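You operate a simulated robot arm through the tools that you are given. There is no shell and no other tool.

Carry out the task below with a simulated robot arm. There is one attempt and no reset: what you move stays moved.

JOB
Swap the empty pack in the island's cover press for the earlier dated spare; cover the waiting slide.
Fine: empty pack on the black tray, one press, press head back. Set down upright: cover pack, what you pick out. Where these are worked on the way, their far stop is far enough and under half their travel is too little: press head.

Only the result counts: the job must be done as asked and must still hold three seconds after the hand-in. Knocking over, shifting, dropping, spilling or breaking anything else fails it. A push-on lid holds only when it is set on centred and level and pressed home; a screw cap is set on level and turned clockwise until tight.

ROBOT AND FRAMES
A 7-joint arm with a two-finger gripper, fixed in place. Base frame: the origin is at the foot of the arm, x ahead of it, y to its left, z up; the work surface is at about z = 0.88. Units: m, degrees, N and s.
With the tool pointing down near the work surface it reaches from about 0.34 to 0.72 m from the base axis. Its first joint turns from -66.0 to 66.0 degrees. Payload 2.45 kg.
The TCP is the grasp point between the finger pads, 0.026 m short of the fingertips. In the tool frame z runs along the fingers and y along their closing line. Largest opening 0.096 m; the body of the gripper starts 0.069 m behind the TCP.
Orientation is that of the tool frame in the base frame, as a unit quaternion [x, y, z, w]. With the fingers straight down and closing along the base's y, the tool's x points along the base's -x, its y along +y and its z along -z.

CONTROLS
- The arm moves only by the tool drive_tool. Its argument "moves" is text: rows parted by semicolons, each of 7 numbers parted by spaces: the turn, a rotation vector about the base's x, y, z in rad, then the shift along the base's x, y, z in m, then the closure, from 0 (fully open) to 1 (shut). In form: wx wy wz tx ty tz grip; .... A call has 1 to 20 rows; each row shifts and turns the commanded pose from where the row before left it. Rows are played at 5 a second. More than 0.05 m and 8.6 degrees between two rows, or a gripper value outside its range, and nothing of the call is played. A pose out of reach is approached as far as the arm can. The call stops where the force on the tool passes 90 N (or 10 N more than at its start, if that is more) or the arm is blocked; 0.2 s more then pass. The fingers move at their own pace and stop on an object; they squeeze with about 34 N. The grip force told is the motor's: it shows also when the fingers shut on nothing. Time passes only in rows, and 0.2 s behind the last, so rows that do not move let the fingers close. The reply holds the time, the measured pose of the TCP, the force on the tool along the base axes, the opening and the grip force, in the units named above and with some noise, with the torque about the TCP (base axes, N m) and any sound that the robot's microphone picked up.
- Cameras (640 x 400 px; columns grow to the right, rows downward): "scene" is fixed at [0.1656, -0.3871, 1.4383]; the picture's right is [0.80, -0.60, 0.00], its down [-0.27, -0.36, -0.90] and it looks along [0.54, 0.72, -0.45] (base axes); focal length 238 px, centre (320, 200). "wrist" rides on the gripper at [0.082, 0.003, -0.098] in the tool frame; the picture's right is [-0.04, 1.00, 0.00], its down [-0.73, -0.03, -0.68] and it looks along [-0.68, -0.03, 0.73] (tool axes); focal length 256 px, centre (320, 200). There is no depth. A picture from a camera that has moved, and an enlarged one, comes with that camera's place and axes in the base frame and with its lens.
- snapshot(camera): a new picture of that camera. The clock stands still meanwhile.
- zoom(camera, box): a new picture of the part [left, top, right, bottom] of that camera's present view, enlarged. The clock stands still meanwhile.
- finish_job(): hands the job in; it is judged then, once.

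Nothing tells you positions but the pictures and the camera data. Unless the task says otherwise, let go and move clear before handing in.

The tools are called after "Call:" by a JSON object that holds its "fn" and its "kwargs". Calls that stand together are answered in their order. drive_tool: Moves the arm, as the interface text tells. Its arguments: {"type":"object","properties":{"moves":{"type":"string"}},"required":["moves"]} The other tools are called the same way: snapshot (camera) takes a picture; zoom (camera, box) takes an enlarged picture of a part of a camera's view; finish_job () hands the job in.

At the start:

```text
t: 0.0
tool_pos: [0.3712, -0.1994, 1.3293]
orientation: [0.0, 1.0, 0.0, 0.0]
contact_force: [0.1, 0.0, -0.8]
wrist_torque: [0.01, -0.01, -0.01]
finger_gap: 0.096
grasp_force: 0.0
```

scene: 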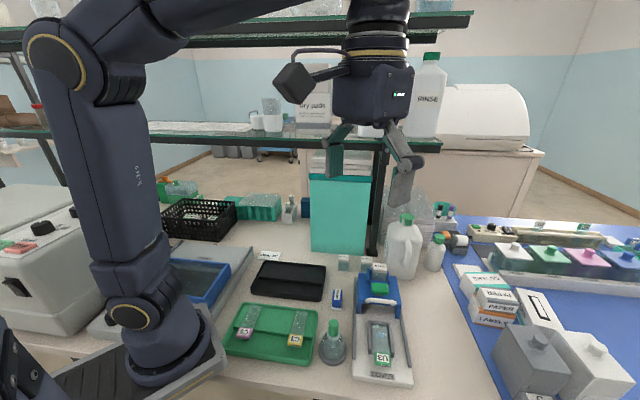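
wrist: 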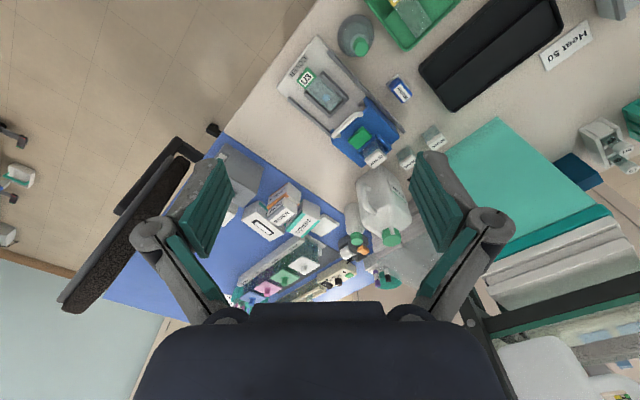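

I see a bench with a cover press (white base with blue head) at the front right, a black tray, a green tray with slides, and small packs near the press. I'll look closer before moving anything.

Call:
{"fn": "zoom", "kwargs": {"camera": "scene", "box": [310, 240, 430, 390]}}

Call:
{"fn": "zoom", "kwargs": {"camera": "scene", "box": [220, 240, 350, 370]}}

Call:
{"fn": "zoom", "kwargs": {"camera": "wrist", "box": [270, 10, 470, 180]}}

Call:
{"fn": "zoom", "kwargs": {"camera": "scene", "box": [440, 210, 640, 400]}}

```text
2.67 times, centred on (370, 315) of scene
camera zoom: at [0.1656, -0.3871, 1.4383], right [0.8, -0.6, 0.0], down [-0.27, -0.36, -0.9], along [0.54, 0.72, -0.45], focal length 634 px, centre (187, -107)
```

zoom: 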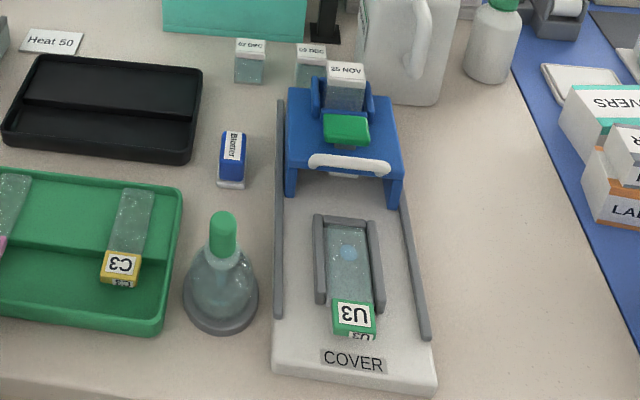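

```text
3.08 times, centred on (285, 305) of scene
camera zoom: at [0.1656, -0.3871, 1.4383], right [0.8, -0.6, 0.0], down [-0.27, -0.36, -0.9], along [0.54, 0.72, -0.45], focal length 731 px, centre (428, -123)
```

zoom: 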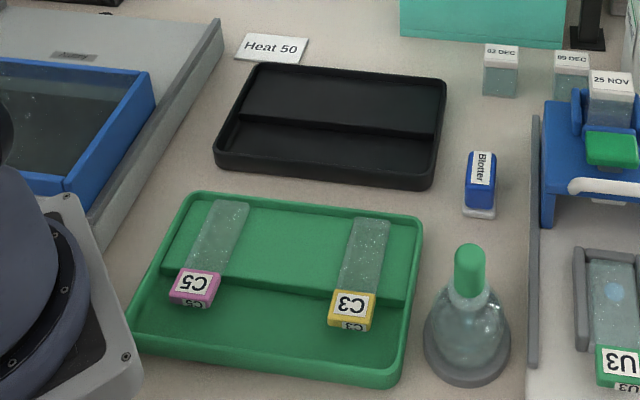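

```text
2.35 times, centred on (370, 95) of wrist
camera zoom: at [0.2886, -0.1964, 1.4267], right [0.04, 1.0, 0.0], down [0.73, -0.03, 0.68], along [0.68, -0.03, -0.73], focal length 602 px, centre (202, 447)
```

zoom: 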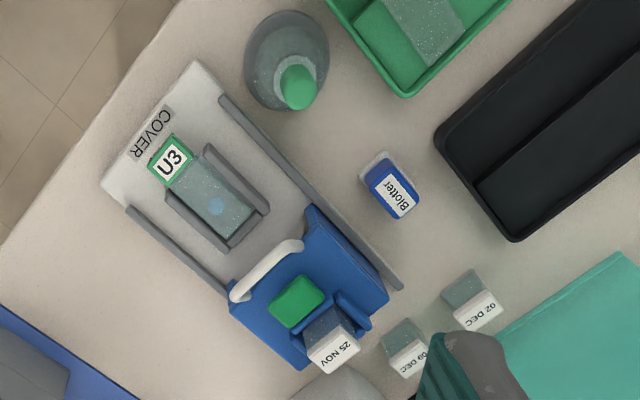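

```text
2.11 times, centred on (540, 305) of scene
camera zoom: at [0.1656, -0.3871, 1.4383], right [0.8, -0.6, 0.0], down [-0.27, -0.36, -0.9], along [0.54, 0.72, -0.45], focal length 500 px, centre (-143, -21)
```

zoom: 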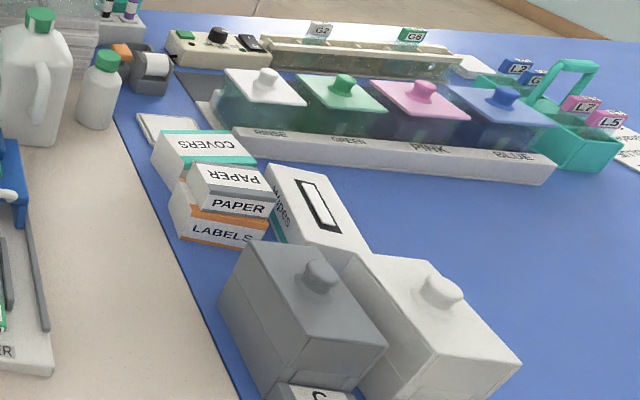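

The cover press has a blue sliding head with a white handle and a green press button; it holds a pack dated 25 NOV, and two spares sit behind it (02 DEC and 09 DEC). I'll zoom on the dates and bring the wrist camera round for a better look.

Call:
{"fn": "zoom", "kwargs": {"camera": "scene", "box": [330, 245, 395, 290]}}

Call:
{"fn": "drive_tool", "kwargs": {"moves": "0 0 0.131 0.005 -0.0135 -0.038 0; 0 0 0.131 0.005 -0.0135 -0.038 0; 0 0 0.131 0.005 -0.0135 -0.038 0; 0 0 0.131 0.005 -0.0135 -0.038 0; 0 0 0.131 0.005 -0.0135 -0.038 0; 0 0 0.131 0.005 -0.0135 -0.038 0; 0 0 0 0 0 0 0"}}

```text
8.89 times, centred on (362, 268) of scene
camera zoom: at [0.1656, -0.3871, 1.4383], right [0.8, -0.6, 0.0], down [-0.27, -0.36, -0.9], along [0.54, 0.72, -0.45], focal length 2113 px, centre (-58, -400)
```

zoom: 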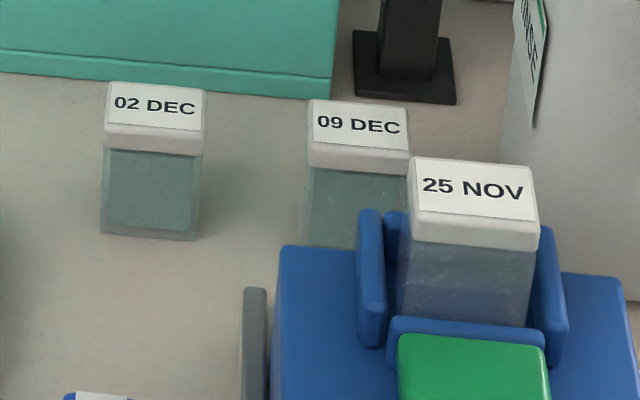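

```text
t: 1.6
tool_pos: [0.4021, -0.2812, 1.0981]
orientation: [-0.384, 0.923, 0.001, 0.001]
contact_force: [-0.2, -0.7, 0.1]
wrist_torque: [-0.03, -0.04, 0.0]
finger_gap: 0.0959
grasp_force: 0.0
```

02 DEC is the earlier spare. Now I look at the press from the wrist camera.

Call:
{"fn": "snapshot", "kwargs": {"camera": "wrist"}}

Call:
{"fn": "snapshot", "kwargs": {"camera": "scene"}}

```text
taken
camera wrist: at [0.3411, -0.3362, 1.1964], right [-0.68, 0.73, 0.0], down [0.54, 0.5, 0.68], along [0.5, 0.46, -0.73], focal length 256 px, centre (320, 200)
```

wrist: 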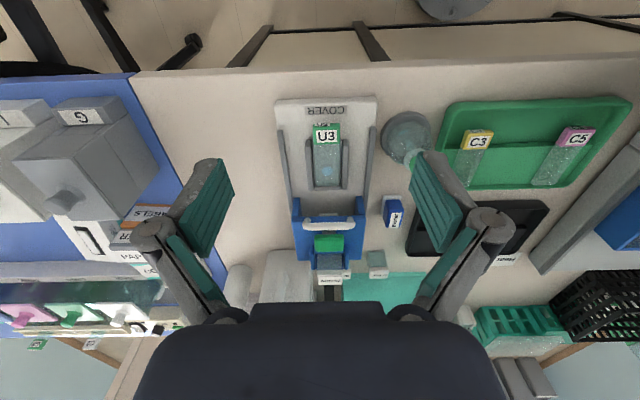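

```text
taken
```

scene: 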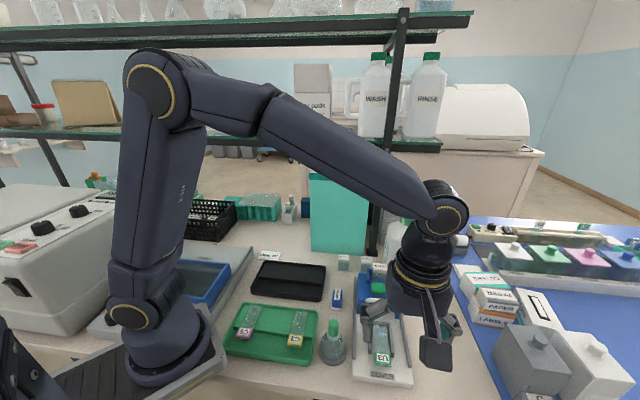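

Call:
{"fn": "zoom", "kwargs": {"camera": "wrist", "box": [250, 80, 410, 180]}}

Call:
{"fn": "zoom", "kwargs": {"camera": "wrist", "box": [250, 180, 410, 300]}}

```text
4.00 times, centred on (330, 130) of wrist
camera zoom: at [0.3411, -0.3362, 1.1964], right [-0.68, 0.73, 0.0], down [0.54, 0.5, 0.68], along [0.5, 0.46, -0.73], focal length 1024 px, centre (280, 480)
```

zoom: 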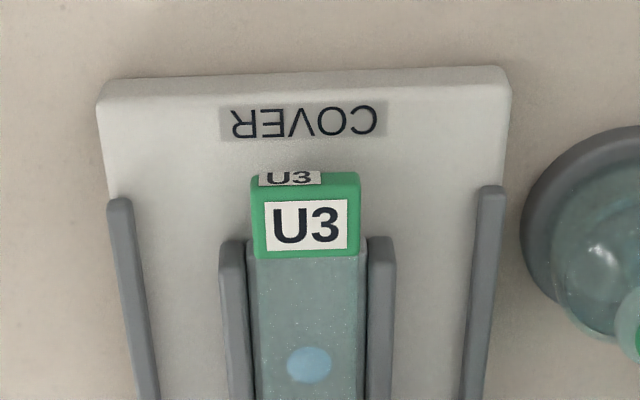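

```text
3.33 times, centred on (330, 240) of wrist
camera zoom: at [0.3411, -0.3362, 1.1964], right [-0.68, 0.73, 0.0], down [0.54, 0.5, 0.68], along [0.5, 0.46, -0.73], focal length 853 px, centre (287, 67)
```

zoom: 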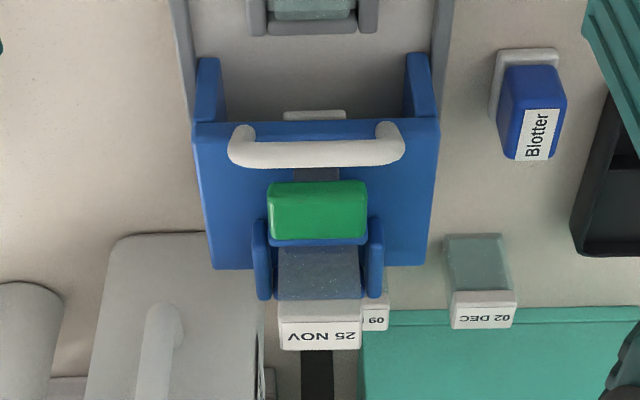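

Both spares stand in a row behind the press; the press axis runs at about 45° in the base frame, with the 25 NOV pack standing in a pocket behind the green button. I'll swing the wrist camera to the open left side to measure the head, handle gap and pocket heights.

Call:
{"fn": "drive_tool", "kwargs": {"moves": "0 0 -0.131 0.0036 0.0205 -0.002 0; 0 0 -0.131 0.0036 0.0205 -0.002 0; 0 0 -0.131 0.0036 0.0205 -0.002 0; 0 0 -0.131 0.0036 0.0205 -0.002 0; 0 0 -0.131 0.0036 0.0205 -0.002 0; 0 0 -0.131 0.0036 0.0205 -0.002 0; 0 0 -0.131 0.0036 0.0205 -0.002 0; 0 0 -0.131 0.0036 0.0205 -0.002 0; 0 0 -0.131 0.0036 0.0205 -0.002 0; 0 0 -0.131 0.0036 0.0205 -0.002 0; 0 0 -0.131 0.0036 0.0205 -0.002 0; 0 0 -0.131 0.0036 0.0205 -0.002 0; 0 0 0 0 0 0 0"}}

Call:
{"fn": "snapshot", "kwargs": {"camera": "wrist"}}

```text
t: 4.4
tool_pos: [0.4453, -0.0339, 1.0752]
orientation: [0.383, 0.924, 0.0, -0.001]
contact_force: [-0.1, -0.2, -1.2]
wrist_torque: [0.01, -0.01, -0.02]
finger_gap: 0.096
grasp_force: 0.1
```

```text
taken
camera wrist: at [0.3881, 0.0263, 1.1743], right [0.74, 0.68, 0.0], down [0.5, -0.54, 0.68], along [0.46, -0.5, -0.73], focal length 256 px, centre (320, 200)
```

wrist: 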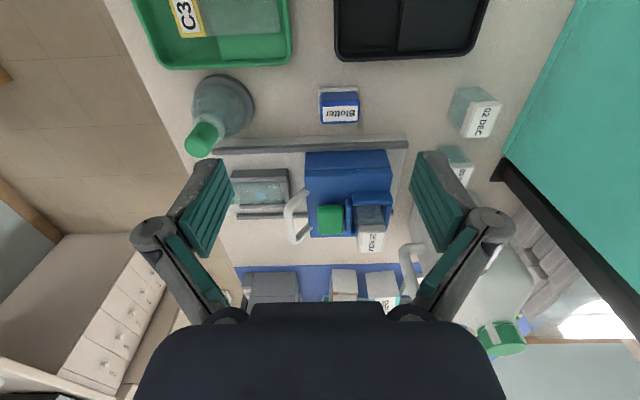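

Call:
{"fn": "zoom", "kwargs": {"camera": "wrist", "box": [270, 130, 430, 260]}}

Call:
{"fn": "zoom", "kwargs": {"camera": "wrist", "box": [410, 60, 570, 200]}}

```text
3.08 times, centred on (350, 195) of wrist
camera zoom: at [0.3881, 0.0263, 1.1743], right [0.74, 0.68, 0.0], down [0.5, -0.54, 0.68], along [0.46, -0.5, -0.73], focal length 788 px, centre (228, 215)
```

zoom: 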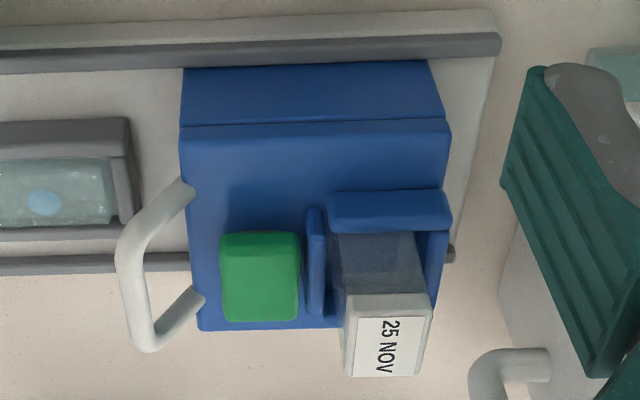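

```text
2.86 times, centred on (490, 130) of wrist
camera zoom: at [0.3881, 0.0263, 1.1743], right [0.74, 0.68, 0.0], down [0.5, -0.54, 0.68], along [0.46, -0.5, -0.73], focal length 731 px, centre (-166, 400)
```

zoom: 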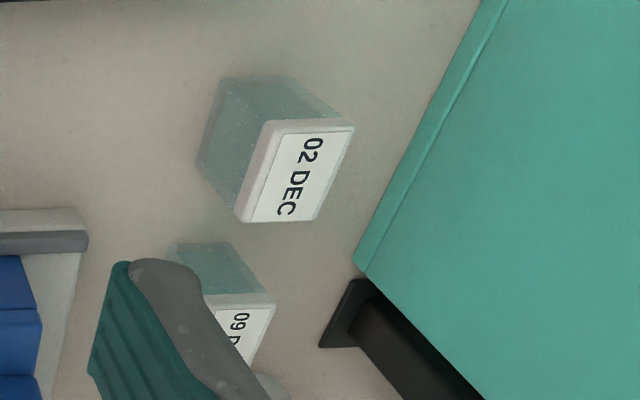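

The handle is a sloped loop projecting from the head's front, and the pack stands about 4 cm clear of its low pocket walls, so it can be gripped front-to-back. Next I look at the black tray where the empty pack will go.

Call:
{"fn": "drive_tool", "kwargs": {"moves": "0 0 0 -0.0233 0.0233 0.01 0; 0 0 0 -0.0233 0.0233 0.01 0; 0 0 0 -0.0233 0.0233 0.01 0; 0 0 0 0 0 0 0"}}

Call:
{"fn": "snapshot", "kwargs": {"camera": "wrist"}}

Call:
{"fn": "zoom", "kwargs": {"camera": "wrist", "box": [320, 0, 520, 130]}}

Call:
{"fn": "zoom", "kwargs": {"camera": "scene", "box": [235, 240, 345, 310]}}

```text
t: 5.4
tool_pos: [0.3738, 0.0355, 1.1049]
orientation: [0.384, 0.923, 0.0, 0.0]
contact_force: [-0.8, 0.0, 0.2]
wrist_torque: [0.01, 0.01, 0.03]
finger_gap: 0.0957
grasp_force: 0.1
```

```text
taken
camera wrist: at [0.3173, 0.0953, 1.2042], right [0.74, 0.68, 0.0], down [0.5, -0.54, 0.68], along [0.46, -0.5, -0.73], focal length 256 px, centre (320, 200)
```

wrist: 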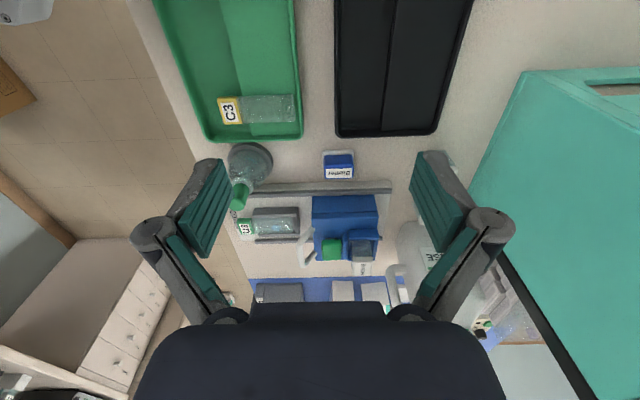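

```text
3.08 times, centred on (420, 65) of wrist
camera zoom: at [0.3173, 0.0953, 1.2042], right [0.74, 0.68, 0.0], down [0.5, -0.54, 0.68], along [0.46, -0.5, -0.73], focal length 788 px, centre (12, 615)
```

zoom: 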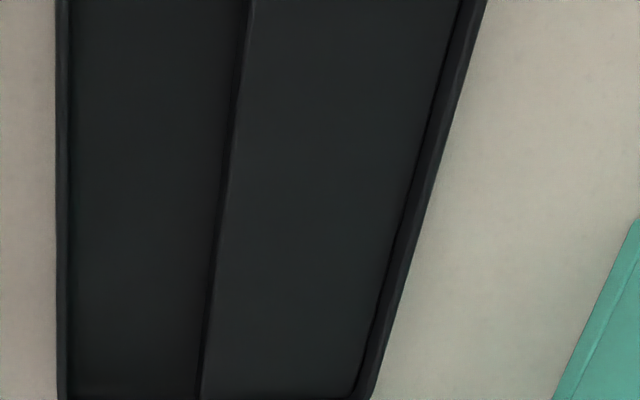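

```text
5.71 times, centred on (290, 275) of scene
camera zoom: at [0.1656, -0.3871, 1.4383], right [0.8, -0.6, 0.0], down [-0.27, -0.36, -0.9], along [0.54, 0.72, -0.45], focal length 1358 px, centre (491, -229)
```

zoom: 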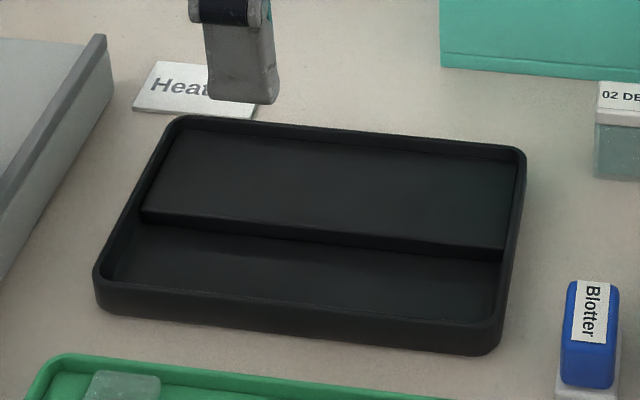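

The black tray has a flat raised rear half, which suits an upright pack. I'll now hover above the 25 NOV pack (about x 0.577, y −0.097, top z ≈ 1.007) with the fingers closing front-to-back.

Call:
{"fn": "drive_tool", "kwargs": {"moves": "0 0 0 0.0338 -0.0221 -0.0075 0.58; 0 0 0 0.0338 -0.0221 -0.0075 0.58; 0 0 0 0.0338 -0.0221 -0.0075 0.58; 0 0 0 0.0338 -0.0221 -0.0075 0.58; 0 0 0 0.0338 -0.0221 -0.0075 0.58; 0 0 0 0.0338 -0.0221 -0.0075 0.58; 0 0 0 0 0 0 0.58; 0 0 0 0 0 0 0.58"}}

Call:
{"fn": "snapshot", "kwargs": {"camera": "wrist"}}

Call:
{"fn": "zoom", "kwargs": {"camera": "scene", "box": [300, 190, 460, 310]}}

```text
t: 7.2
tool_pos: [0.5791, -0.0966, 1.0608]
orientation: [0.384, 0.924, 0.0, 0.001]
contact_force: [-0.1, 0.9, -0.2]
wrist_torque: [-0.01, 0.01, -0.02]
finger_gap: 0.0403
grasp_force: 0.0
```

```text
taken
camera wrist: at [0.5208, -0.0377, 1.1601], right [0.74, 0.68, 0.0], down [0.5, -0.54, 0.68], along [0.46, -0.5, -0.73], focal length 256 px, centre (320, 200)
```

wrist: 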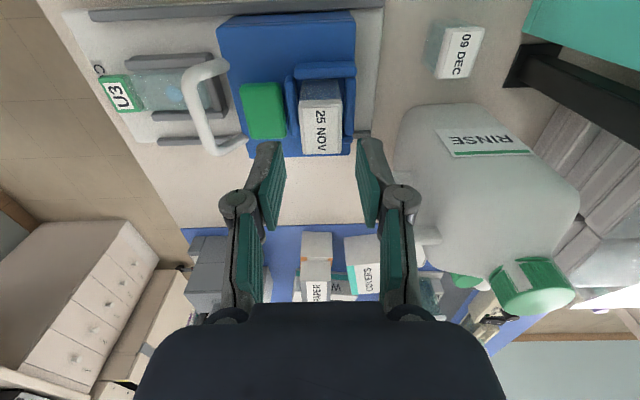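

```text
3.33 times, centred on (380, 250) of scene
camera zoom: at [0.1656, -0.3871, 1.4383], right [0.8, -0.6, 0.0], down [-0.27, -0.36, -0.9], along [0.54, 0.72, -0.45], focal length 792 px, centre (120, 33)
```

zoom: 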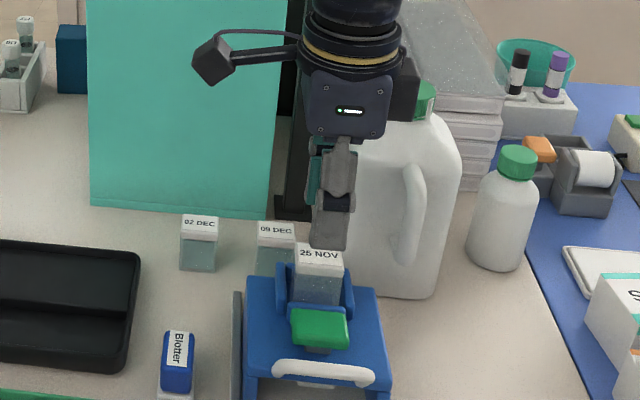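

Call:
{"fn": "zoom", "kwargs": {"camera": "wrist", "box": [220, 60, 400, 172]}}

```text
3.56 times, centred on (310, 116) of wrist
camera zoom: at [0.5208, -0.0377, 1.1601], right [0.74, 0.68, 0.0], down [0.5, -0.54, 0.68], along [0.46, -0.5, -0.73], focal length 910 px, centre (356, 499)
```

zoom: 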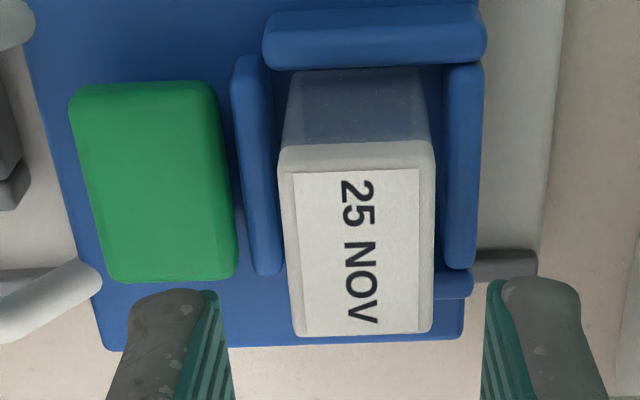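

The pack is centred between the fingers in the wrist view, and the button top is at about 0.98, so I keep the fingertips above that. I'll descend, grip and lift a little to test.

Call:
{"fn": "drive_tool", "kwargs": {"moves": "0 0 0 0 0 0 0.646; 0 0 0 0 0 -0.02 0.646; 0 0 0 0 0 -0.02 0.646; 0 0 0 0 0 -0.009 0.646; 0 0 0 0 0 0 0.646"}}

Call:
{"fn": "zoom", "kwargs": {"camera": "wrist", "box": [220, 60, 400, 240]}}

Call:
{"fn": "zoom", "kwargs": {"camera": "scene", "box": [340, 230, 410, 300]}}

```text
t: 8.4
tool_pos: [0.5754, -0.0982, 1.0122]
orientation: [0.384, 0.923, 0.0, 0.0]
contact_force: [0.6, -0.6, -0.4]
wrist_torque: [0.02, 0.02, -0.02]
finger_gap: 0.0342
grasp_force: 0.1
```

```text
2.22 times, centred on (310, 150) of wrist
camera zoom: at [0.5207, -0.0374, 1.111], right [0.74, 0.68, 0.0], down [0.5, -0.54, 0.68], along [0.46, -0.5, -0.73], focal length 569 px, centre (342, 311)
```

zoom: 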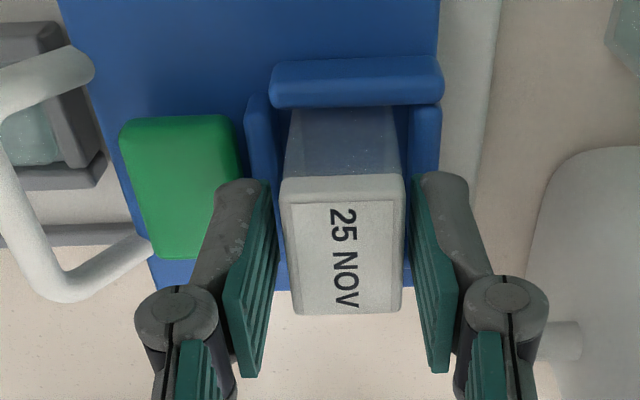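

```text
5.71 times, centred on (375, 265) of scene
camera zoom: at [0.1656, -0.3871, 1.4383], right [0.8, -0.6, 0.0], down [-0.27, -0.36, -0.9], along [0.54, 0.72, -0.45], focal length 1358 px, centre (6, -171)
```

zoom: 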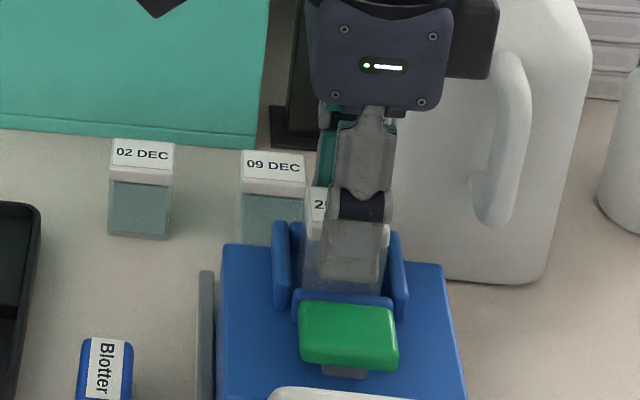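

The fingers straddle the pack cleanly. Closing and lifting straight out of the pocket.

Call:
{"fn": "drive_tool", "kwargs": {"moves": "0 0 0 0 0 0 0.8; 0 0 0 0 0 0 0.9; 0 0 0 0 0 0 0.9; 0 0 0 0 0 0 0.9; 0 0 0 0 0 0.01 0.9; 0 0 0 0 0 0.01 0.9; 0 0 0 0 0 0.015 0.9; 0 0 0 0 0 0.015 0.9; 0 0 0 0 0 0 0.9"}}

Call:
{"fn": "zoom", "kwargs": {"camera": "scene", "box": [320, 210, 430, 300]}}

Call:
{"fn": "zoom", "kwargs": {"camera": "wrist", "box": [220, 60, 400, 240]}}

```text
t: 10.4
tool_pos: [0.5762, -0.0974, 1.0628]
orientation: [0.384, 0.924, 0.0, 0.0]
contact_force: [0.6, 0.0, -1.4]
wrist_torque: [0.0, -0.02, 0.0]
finger_gap: 0.0272
grasp_force: 33.9
```

```text
4.44 times, centred on (375, 255) of scene
camera zoom: at [0.1656, -0.3871, 1.4383], right [0.8, -0.6, 0.0], down [-0.27, -0.36, -0.9], along [0.54, 0.72, -0.45], focal length 1056 px, centre (76, -44)
```

zoom: 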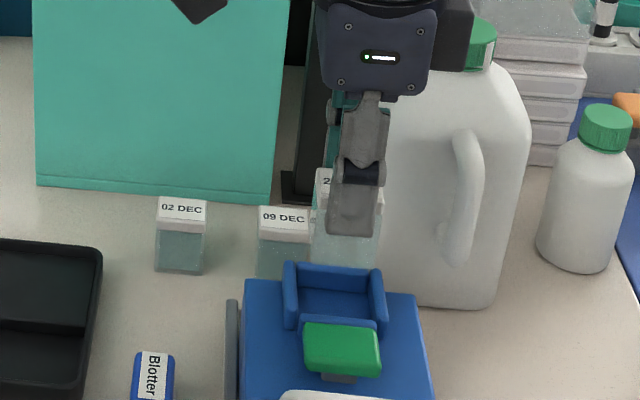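

```text
2.22 times, centred on (310, 150) of wrist
camera zoom: at [0.5201, -0.0368, 1.1608], right [0.74, 0.68, 0.0], down [0.5, -0.54, 0.68], along [0.46, -0.5, -0.73], focal length 569 px, centre (342, 311)
```

zoom: 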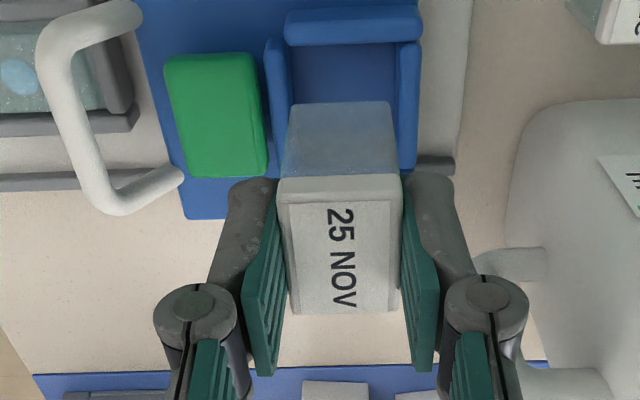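

The empty pack is out and held firmly (gap 27 mm). I'll carry it over to the raised half of the black tray and pause above it.

Call:
{"fn": "drive_tool", "kwargs": {"moves": "0 0 0 -0.0207 0.035 0 0.9; 0 0 0 -0.0207 0.035 0 0.9; 0 0 0 -0.0207 0.035 0 0.9; 0 0 0 -0.0207 0.035 0 0.9; 0 0 0 -0.0207 0.035 0 0.9; 0 0 0 -0.0206 0.0351 0 0.9; 0 0 0 0 0 -0.03 0.9; 0 0 0 0 0 -0.03 0.9; 0 0 0 0 0 -0.02 0.9; 0 0 0 0 0 0 0.9"}}

Call:
{"fn": "snapshot", "kwargs": {"camera": "wrist"}}

Call:
{"fn": "zoom", "kwargs": {"camera": "scene", "box": [240, 210, 350, 310]}}

```text
t: 12.6
tool_pos: [0.4522, 0.112, 0.982]
orientation: [0.383, 0.924, 0.0, -0.001]
contact_force: [-0.4, 0.6, -1.0]
wrist_torque: [0.02, 0.01, -0.01]
finger_gap: 0.0273
grasp_force: 34.2
```

```text
taken
camera wrist: at [0.3965, 0.1724, 1.0819], right [0.74, 0.68, 0.0], down [0.5, -0.54, 0.68], along [0.46, -0.5, -0.73], focal length 256 px, centre (320, 200)
```

wrist: 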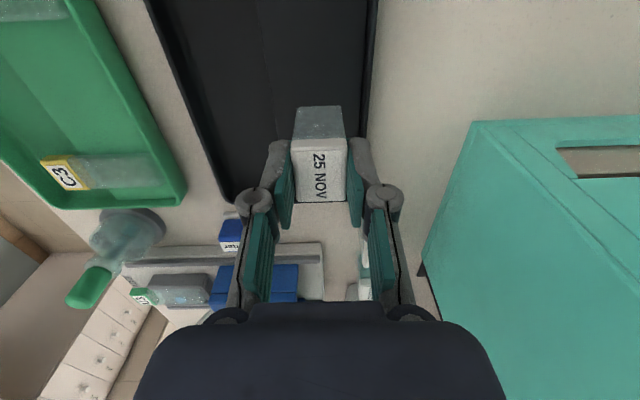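

```text
4.00 times, centred on (295, 260) of scene
camera zoom: at [0.1656, -0.3871, 1.4383], right [0.8, -0.6, 0.0], down [-0.27, -0.36, -0.9], along [0.54, 0.72, -0.45], focal length 951 px, centre (420, -40)
```

zoom: 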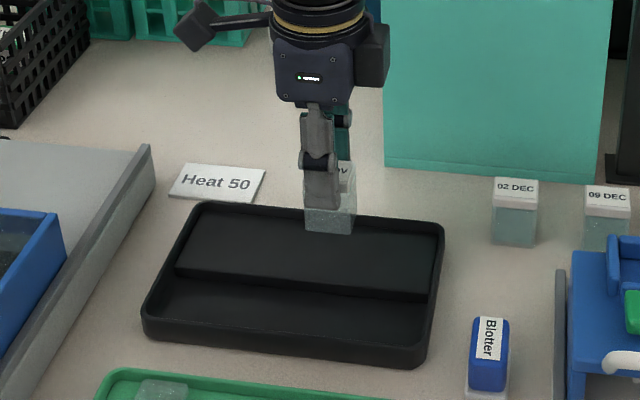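

The pack hangs over the middle of the raised half. I'll lower it gently and feel for contact.

Call:
{"fn": "drive_tool", "kwargs": {"moves": "0 0 0 0 0 -0.012 0.9; 0 0 0 0 0 -0.012 0.9; 0 0 0 0 0 0 0.9"}}

Call:
{"fn": "zoom", "kwargs": {"camera": "scene", "box": [270, 230, 350, 290]}}

```text
t: 13.4
tool_pos: [0.4528, 0.1136, 0.9591]
orientation: [0.383, 0.924, 0.001, -0.001]
contact_force: [0.5, 0.6, -0.3]
wrist_torque: [-0.02, 0.0, 0.01]
finger_gap: 0.027
grasp_force: 33.8
```

```text
6.67 times, centred on (310, 260) of scene
camera zoom: at [0.1656, -0.3871, 1.4383], right [0.8, -0.6, 0.0], down [-0.27, -0.36, -0.9], along [0.54, 0.72, -0.45], focal length 1585 px, centre (387, -200)
```

zoom: 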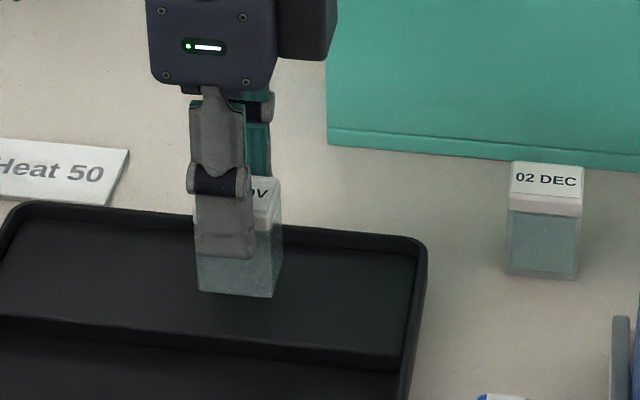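

Call:
{"fn": "drive_tool", "kwargs": {"moves": "0 0 0 0 0 -0.002 0.9; 0 0 0 0 0 -0.002 0.9; 0 0 0 0 0 0 0.9"}}

```text
t: 14.2
tool_pos: [0.4543, 0.1136, 0.9547]
orientation: [0.383, 0.924, 0.0, -0.001]
contact_force: [-1.1, -0.4, 4.5]
wrist_torque: [0.0, 0.06, 0.01]
finger_gap: 0.0269
grasp_force: 33.7
```

Contact is felt (4.5 N upward), so the pack is standing on the tray. I'll open the fingers and rise straight up.

Call:
{"fn": "drive_tool", "kwargs": {"moves": "0 0 0 0 0 0 0.65; 0 0 0 0 0 0 0.5; 0 0 0 0 0 0 0.5; 0 0 0 0 0 0 0.5; 0 0 0 0 0 0.02 0.5; 0 0 0 0 0 0.03 0.5; 0 0 0 0 0 0.04 0.5; 0 0 0 0 0 0 0.5"}}

Call:
{"fn": "zoom", "kwargs": {"camera": "scene", "box": [240, 210, 350, 310]}}

Call:
{"fn": "snapshot", "kwargs": {"camera": "wrist"}}

```text
t: 16.0
tool_pos: [0.4545, 0.1114, 1.0446]
orientation: [0.383, 0.924, 0.0, 0.0]
contact_force: [-0.3, -0.5, 0.6]
wrist_torque: [-0.02, -0.01, -0.06]
finger_gap: 0.048
grasp_force: 0.0
```

```text
4.00 times, centred on (295, 260) of scene
camera zoom: at [0.1656, -0.3871, 1.4383], right [0.8, -0.6, 0.0], down [-0.27, -0.36, -0.9], along [0.54, 0.72, -0.45], focal length 951 px, centre (420, -40)
```

zoom: 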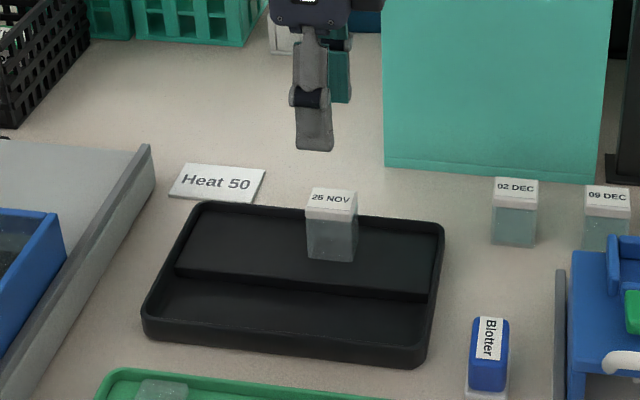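

```text
taken
camera wrist: at [0.396, 0.1718, 1.1429], right [0.74, 0.68, 0.0], down [0.5, -0.54, 0.68], along [0.46, -0.5, -0.73], focal length 256 px, centre (320, 200)
```

wrist: 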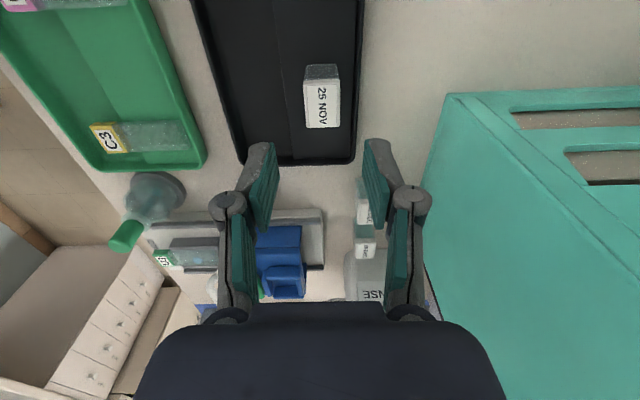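

The empty pack stands upright on the black tray. Before going for the 02 DEC spare I check the shelf clearance above that spot.

Call:
{"fn": "snapshot", "kwargs": {"camera": "scene"}}

Call:
{"fn": "zoom", "kwargs": {"camera": "scene", "box": [280, 60, 460, 200]}}

```text
taken
```

scene: 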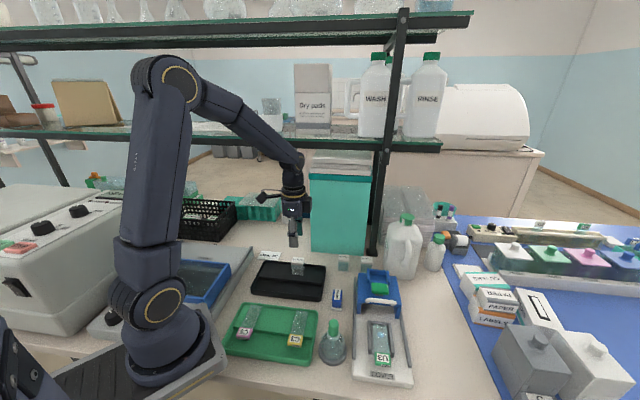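

```text
2.86 times, centred on (370, 130) of scene
camera zoom: at [0.1656, -0.3871, 1.4383], right [0.8, -0.6, 0.0], down [-0.27, -0.36, -0.9], along [0.54, 0.72, -0.45], focal length 679 px, centre (177, 400)
```

zoom: 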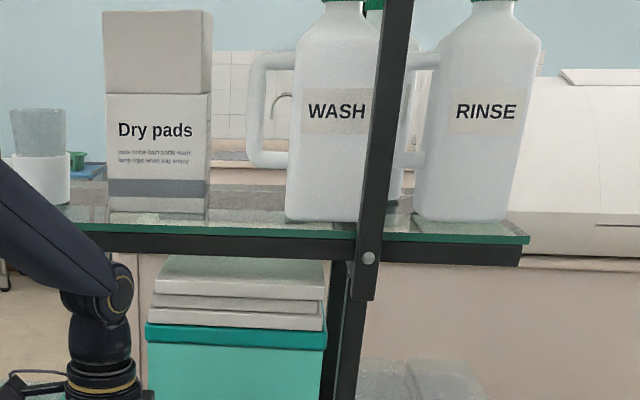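

Call:
{"fn": "drive_tool", "kwargs": {"moves": "0 0 0 0.0331 -0.01735 -0.01 0.5; 0 0 0 0.0331 -0.01735 -0.013 0.5; 0 0 0 0.0331 -0.01735 -0.015 0.5; 0 0 0 0.0332 -0.01735 -0.015 0.5; 0 0 0 0 0 0 0.5; 0 0 0 0 0 0 0.5"}}

Call:
{"fn": "snapshot", "kwargs": {"camera": "wrist"}}

Call:
{"fn": "snapshot", "kwargs": {"camera": "scene"}}

```text
t: 17.4
tool_pos: [0.5859, 0.0413, 0.9902]
orientation: [0.384, 0.923, 0.0, -0.001]
contact_force: [-0.7, 0.6, -0.2]
wrist_torque: [-0.02, 0.01, 0.01]
finger_gap: 0.0481
grasp_force: 0.0
```

```text
taken
camera wrist: at [0.53, 0.1007, 1.0886], right [0.74, 0.68, 0.0], down [0.5, -0.54, 0.68], along [0.46, -0.5, -0.73], focal length 256 px, centre (320, 200)
```

wrist: 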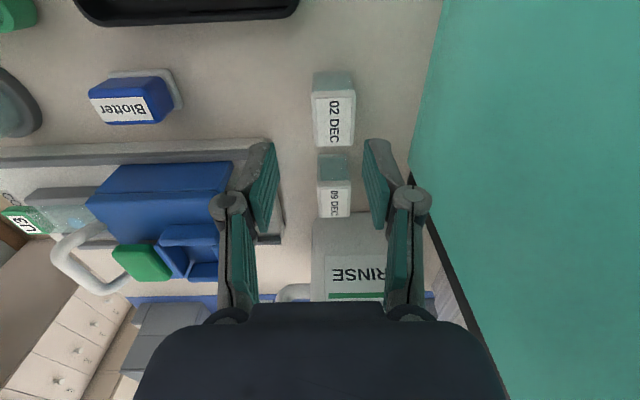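

```text
taken
```

scene: 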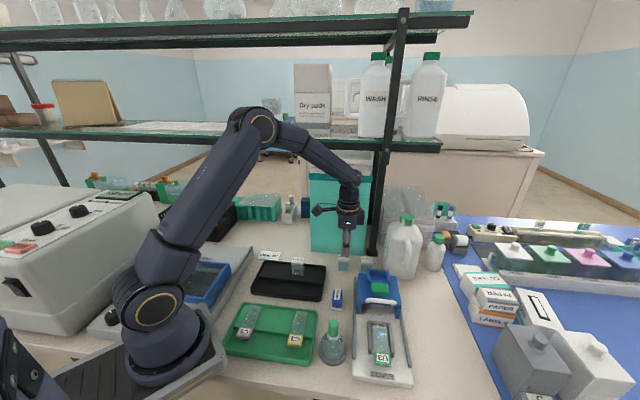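

Call:
{"fn": "zoom", "kwargs": {"camera": "wrist", "box": [240, 50, 440, 230]}}

Call:
{"fn": "zoom", "kwargs": {"camera": "scene", "box": [300, 160, 420, 290]}}

```text
2.22 times, centred on (340, 140) of wrist
camera zoom: at [0.53, 0.1007, 1.0886], right [0.74, 0.68, 0.0], down [0.5, -0.54, 0.68], along [0.46, -0.5, -0.73], focal length 569 px, centre (276, 333)
```

zoom: 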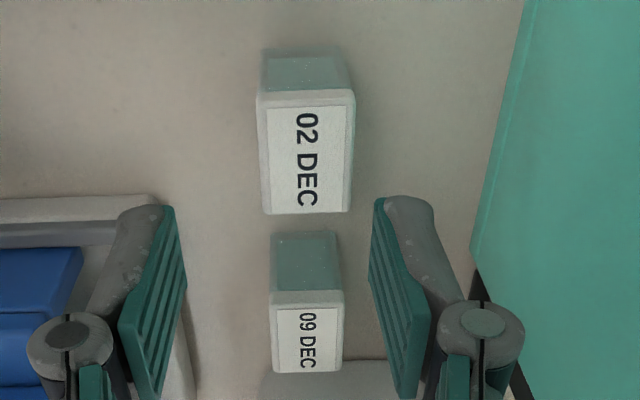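

```text
3.08 times, centred on (360, 225) of scene
camera zoom: at [0.1656, -0.3871, 1.4383], right [0.8, -0.6, 0.0], down [-0.27, -0.36, -0.9], along [0.54, 0.72, -0.45], focal length 731 px, centre (197, 123)
```

zoom: 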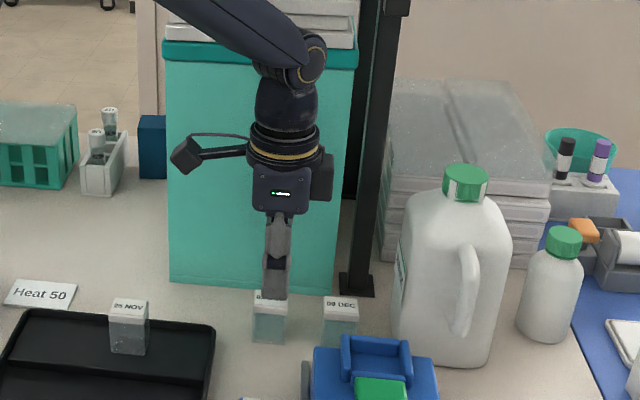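

The 02 DEC spare is about 1 cm off from the gripper centre; I shift over it, descend so the grip matches the one I used on the empty pack, and check.

Call:
{"fn": "drive_tool", "kwargs": {"moves": "0 0 0 0.0031 0.011 0 0.5; 0 0 0 0 0 0 0.5; 0 0 0 0 0 -0.02 0.5; 0 0 0 0 0 -0.02 0.5; 0 0 0 0 0 0 0.5"}}

Call:
{"fn": "zoom", "kwargs": {"camera": "wrist", "box": [240, 50, 440, 230]}}

Call:
{"fn": "zoom", "kwargs": {"camera": "scene", "box": [310, 210, 390, 290]}}

```text
t: 18.6
tool_pos: [0.5895, 0.0537, 0.9512]
orientation: [0.383, 0.924, 0.0, 0.001]
contact_force: [0.0, -1.0, 0.1]
wrist_torque: [-0.03, 0.0, 0.06]
finger_gap: 0.0478
grasp_force: 0.1
```

```text
2.22 times, centred on (340, 140) of wrist
camera zoom: at [0.5327, 0.1138, 1.0504], right [0.74, 0.68, 0.0], down [0.5, -0.54, 0.68], along [0.46, -0.5, -0.73], focal length 569 px, centre (276, 333)
```

zoom: 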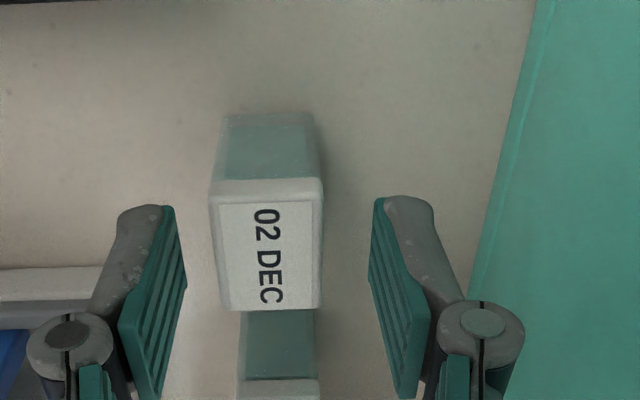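

```text
5.00 times, centred on (350, 250) of scene
camera zoom: at [0.1656, -0.3871, 1.4383], right [0.8, -0.6, 0.0], down [-0.27, -0.36, -0.9], along [0.54, 0.72, -0.45], focal length 1188 px, centre (170, -50)
```

zoom: 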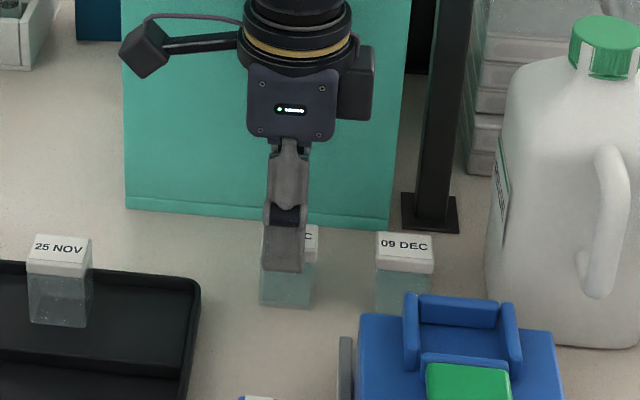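

Call:
{"fn": "drive_tool", "kwargs": {"moves": "0 0 0 0.0042 -0.0042 0 0.5; 0 0 0 0 0 -0.011 0.5; 0 0 0 0 0 -0.01 0.5; 0 0 0 0 0 0 0.5"}}

Call:
{"fn": "zoom", "kwargs": {"camera": "wrist", "box": [220, 60, 400, 240]}}

Call:
{"fn": "zoom", "kwargs": {"camera": "scene", "box": [310, 210, 390, 290]}}

```text
t: 19.6
tool_pos: [0.5944, 0.0486, 0.9295]
orientation: [0.384, 0.923, 0.0, -0.001]
contact_force: [-0.2, 0.1, -0.9]
wrist_torque: [-0.01, 0.02, 0.01]
finger_gap: 0.0481
grasp_force: 0.0
```

```text
2.22 times, centred on (310, 150) of wrist
camera zoom: at [0.537, 0.1093, 1.0295], right [0.74, 0.68, 0.0], down [0.5, -0.54, 0.68], along [0.46, -0.5, -0.73], focal length 569 px, centre (342, 311)
```

zoom: 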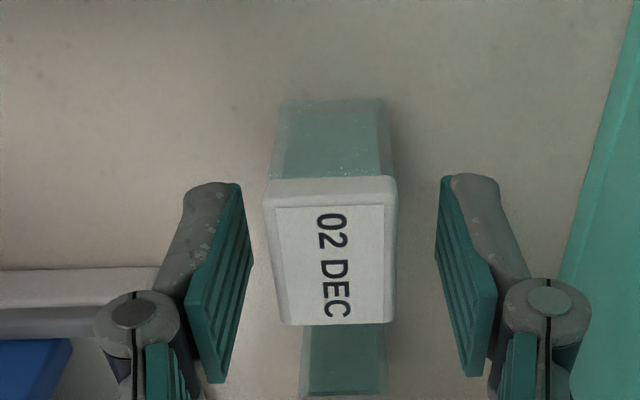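

```text
5.00 times, centred on (350, 250) of scene
camera zoom: at [0.1656, -0.3871, 1.4383], right [0.8, -0.6, 0.0], down [-0.27, -0.36, -0.9], along [0.54, 0.72, -0.45], focal length 1188 px, centre (170, -50)
```

zoom: 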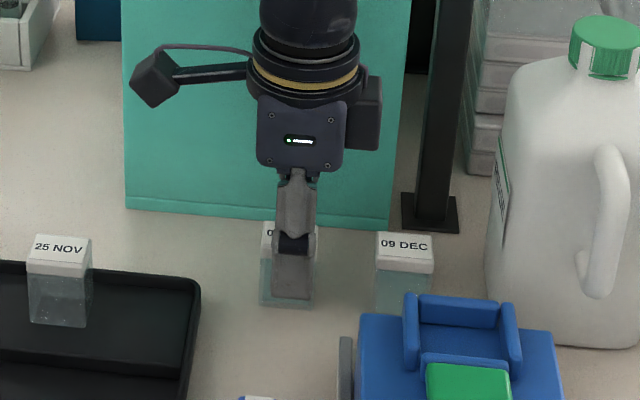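

The grip would be slightly low and off to one side, so I raise 7 mm and shift back 4–5 mm before closing.

Call:
{"fn": "drive_tool", "kwargs": {"moves": "0 0 0 -0.0032 0.0032 0.007 0.5; 0 0 0 0 0 0 0.5; 0 0 0 0 0 0 0.5"}}

Call:
{"fn": "zoom", "kwargs": {"camera": "wrist", "box": [220, 60, 400, 240]}}

```text
t: 20.4
tool_pos: [0.591, 0.052, 0.9376]
orientation: [0.383, 0.924, 0.0, 0.001]
contact_force: [-0.1, 0.1, -0.3]
wrist_torque: [-0.04, -0.01, -0.05]
finger_gap: 0.0479
grasp_force: 0.1
```

```text
2.22 times, centred on (310, 150) of wrist
camera zoom: at [0.5339, 0.1123, 1.0366], right [0.74, 0.68, 0.0], down [0.5, -0.54, 0.68], along [0.46, -0.5, -0.73], focal length 569 px, centre (342, 311)
```

zoom: 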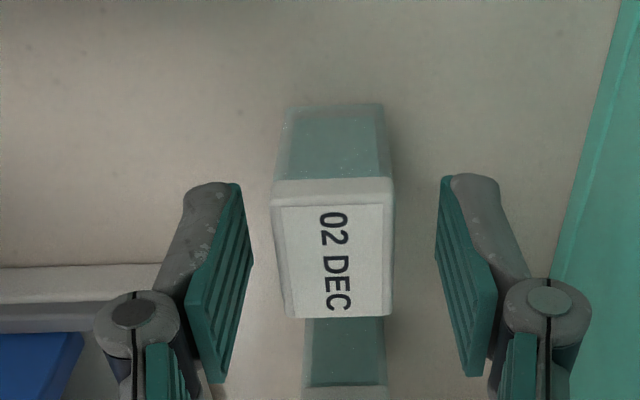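

Call:
{"fn": "drive_tool", "kwargs": {"moves": "0 0 0 -0.0013 -0.0013 0 0.5; 0 0 0 0 0 0 0.62; 0 0 0 0 0 0 0.75; 0 0 0 0 0 0 0.9; 0 0 0 0 0 0 0.9; 0 0 0 0 0 0 0.9; 0 0 0 0 0 0.01 0.9; 0 0 0 0 0 0.015 0.9; 0 0 0 0 0 0 0.9"}}

Call:
{"fn": "zoom", "kwargs": {"camera": "wrist", "box": [220, 60, 400, 240]}}

Call:
{"fn": "zoom", "kwargs": {"camera": "scene", "box": [310, 210, 390, 290]}}

```text
t: 22.4
tool_pos: [0.5885, 0.0505, 0.9619]
orientation: [0.383, 0.924, 0.0, 0.001]
contact_force: [0.3, 0.1, 0.0]
wrist_torque: [0.0, 0.01, 0.02]
finger_gap: 0.0271
grasp_force: 33.5
```

```text
2.22 times, centred on (310, 150) of wrist
camera zoom: at [0.5327, 0.1108, 1.0607], right [0.74, 0.68, 0.0], down [0.5, -0.54, 0.68], along [0.46, -0.5, -0.73], focal length 569 px, centre (342, 311)
```

zoom: 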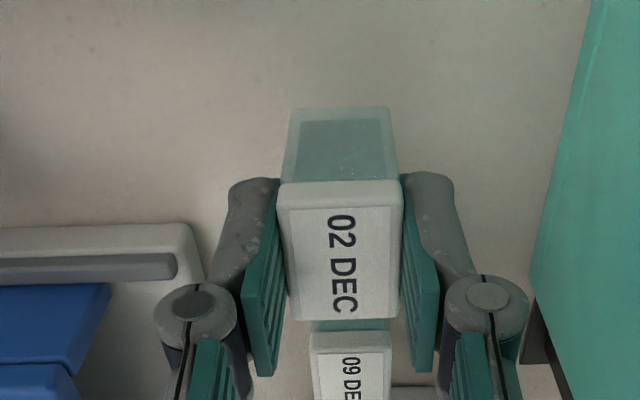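

```text
5.00 times, centred on (350, 250) of scene
camera zoom: at [0.1656, -0.3871, 1.4383], right [0.8, -0.6, 0.0], down [-0.27, -0.36, -0.9], along [0.54, 0.72, -0.45], focal length 1188 px, centre (170, -50)
```

zoom: 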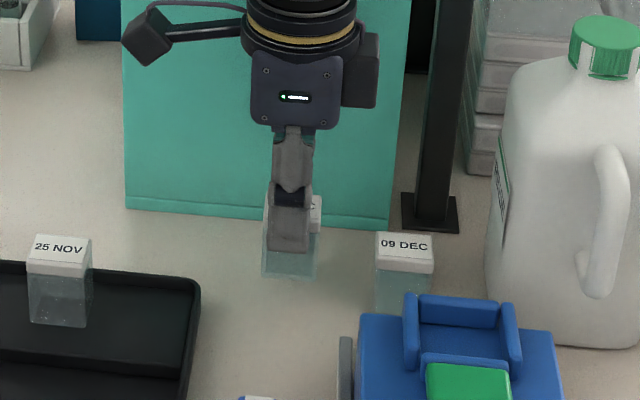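

The fresh 02 DEC pack is held level with a 27 mm gap, just like the old one. I'll carry it back clear of everything and hover above the pocket.

Call:
{"fn": "drive_tool", "kwargs": {"moves": "0 0 0 0 0 0.04 0.9; 0 0 0 -0.02675 -0.02675 0.02 0.9; 0 0 0 -0.02675 -0.02675 0.02 0.9; 0 0 0 -0.02675 -0.02675 0.02 0.9; 0 0 0 0.02272 -0.02272 0 0.9; 0 0 0 0.02272 -0.02272 0 0.9; 0 0 0 0.02272 -0.02272 0 0.9; 0 0 0 0 0 0 0.9; 0 0 0 0 0 0 0.9"}}

Call:
{"fn": "zoom", "kwargs": {"camera": "wrist", "box": [220, 60, 400, 240]}}

Call:
{"fn": "zoom", "kwargs": {"camera": "scene", "box": [320, 210, 430, 300]}}

```text
t: 24.4
tool_pos: [0.5775, -0.0973, 1.0605]
orientation: [0.383, 0.924, 0.0, 0.0]
contact_force: [-0.3, -0.2, -0.8]
wrist_torque: [0.01, -0.01, -0.01]
finger_gap: 0.0272
grasp_force: 34.6
```

```text
2.22 times, centred on (310, 150) of wrist
camera zoom: at [0.5206, -0.0377, 1.16], right [0.74, 0.68, 0.0], down [0.5, -0.54, 0.68], along [0.46, -0.5, -0.73], focal length 569 px, centre (342, 311)
```

zoom: 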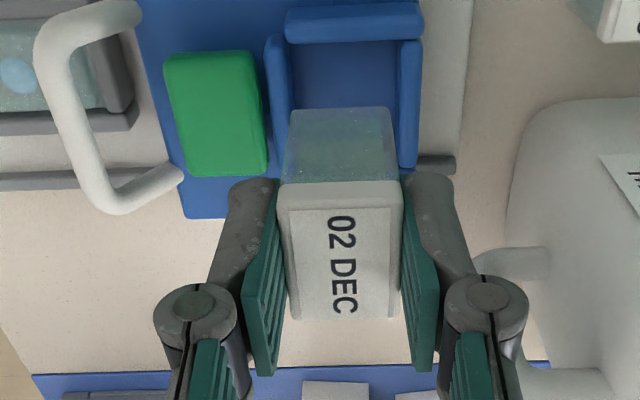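

```text
4.44 times, centred on (375, 255) of scene
camera zoom: at [0.1656, -0.3871, 1.4383], right [0.8, -0.6, 0.0], down [-0.27, -0.36, -0.9], along [0.54, 0.72, -0.45], focal length 1056 px, centre (76, -44)
```

zoom: 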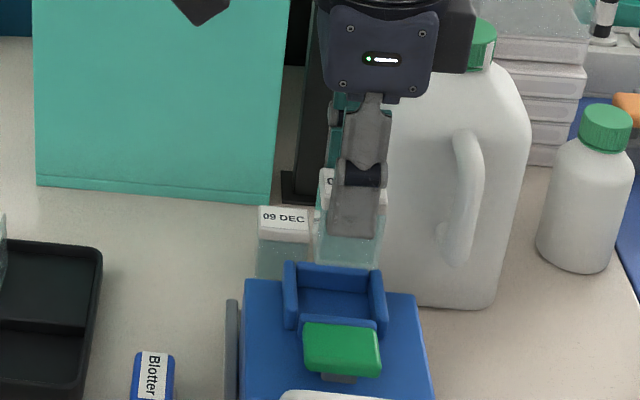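

Call:
{"fn": "zoom", "kwargs": {"camera": "scene", "box": [340, 240, 390, 290]}}

Call:
{"fn": "zoom", "kwargs": {"camera": "wrist", "box": [270, 60, 360, 120]}}

```text
8.00 times, centred on (365, 265) of scene
camera zoom: at [0.1656, -0.3871, 1.4383], right [0.8, -0.6, 0.0], down [-0.27, -0.36, -0.9], along [0.54, 0.72, -0.45], focal length 1902 px, centre (-40, -320)
```

zoom: 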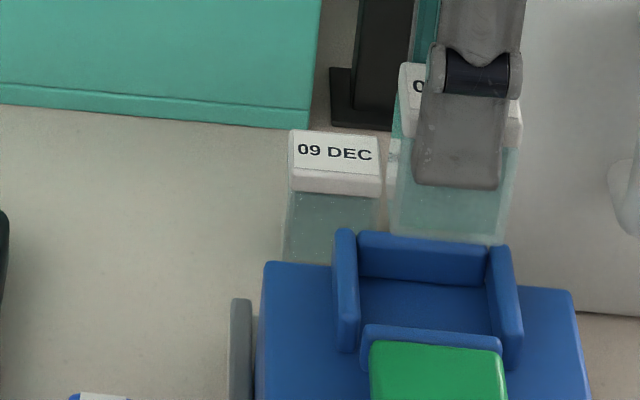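

```text
6.67 times, centred on (315, 90) of wrist
camera zoom: at [0.5206, -0.0377, 1.16], right [0.74, 0.68, 0.0], down [0.5, -0.54, 0.68], along [0.46, -0.5, -0.73], focal length 1707 px, centre (353, 933)
```

zoom: 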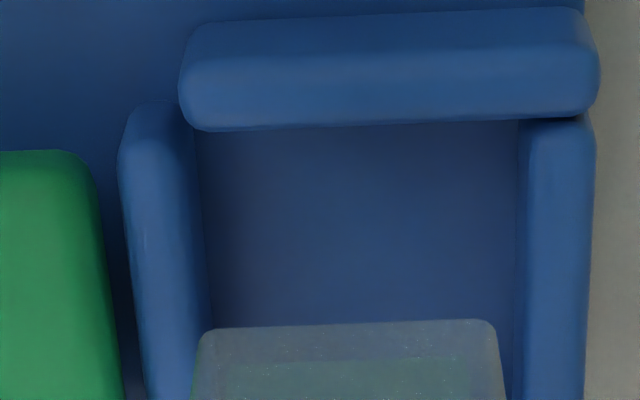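

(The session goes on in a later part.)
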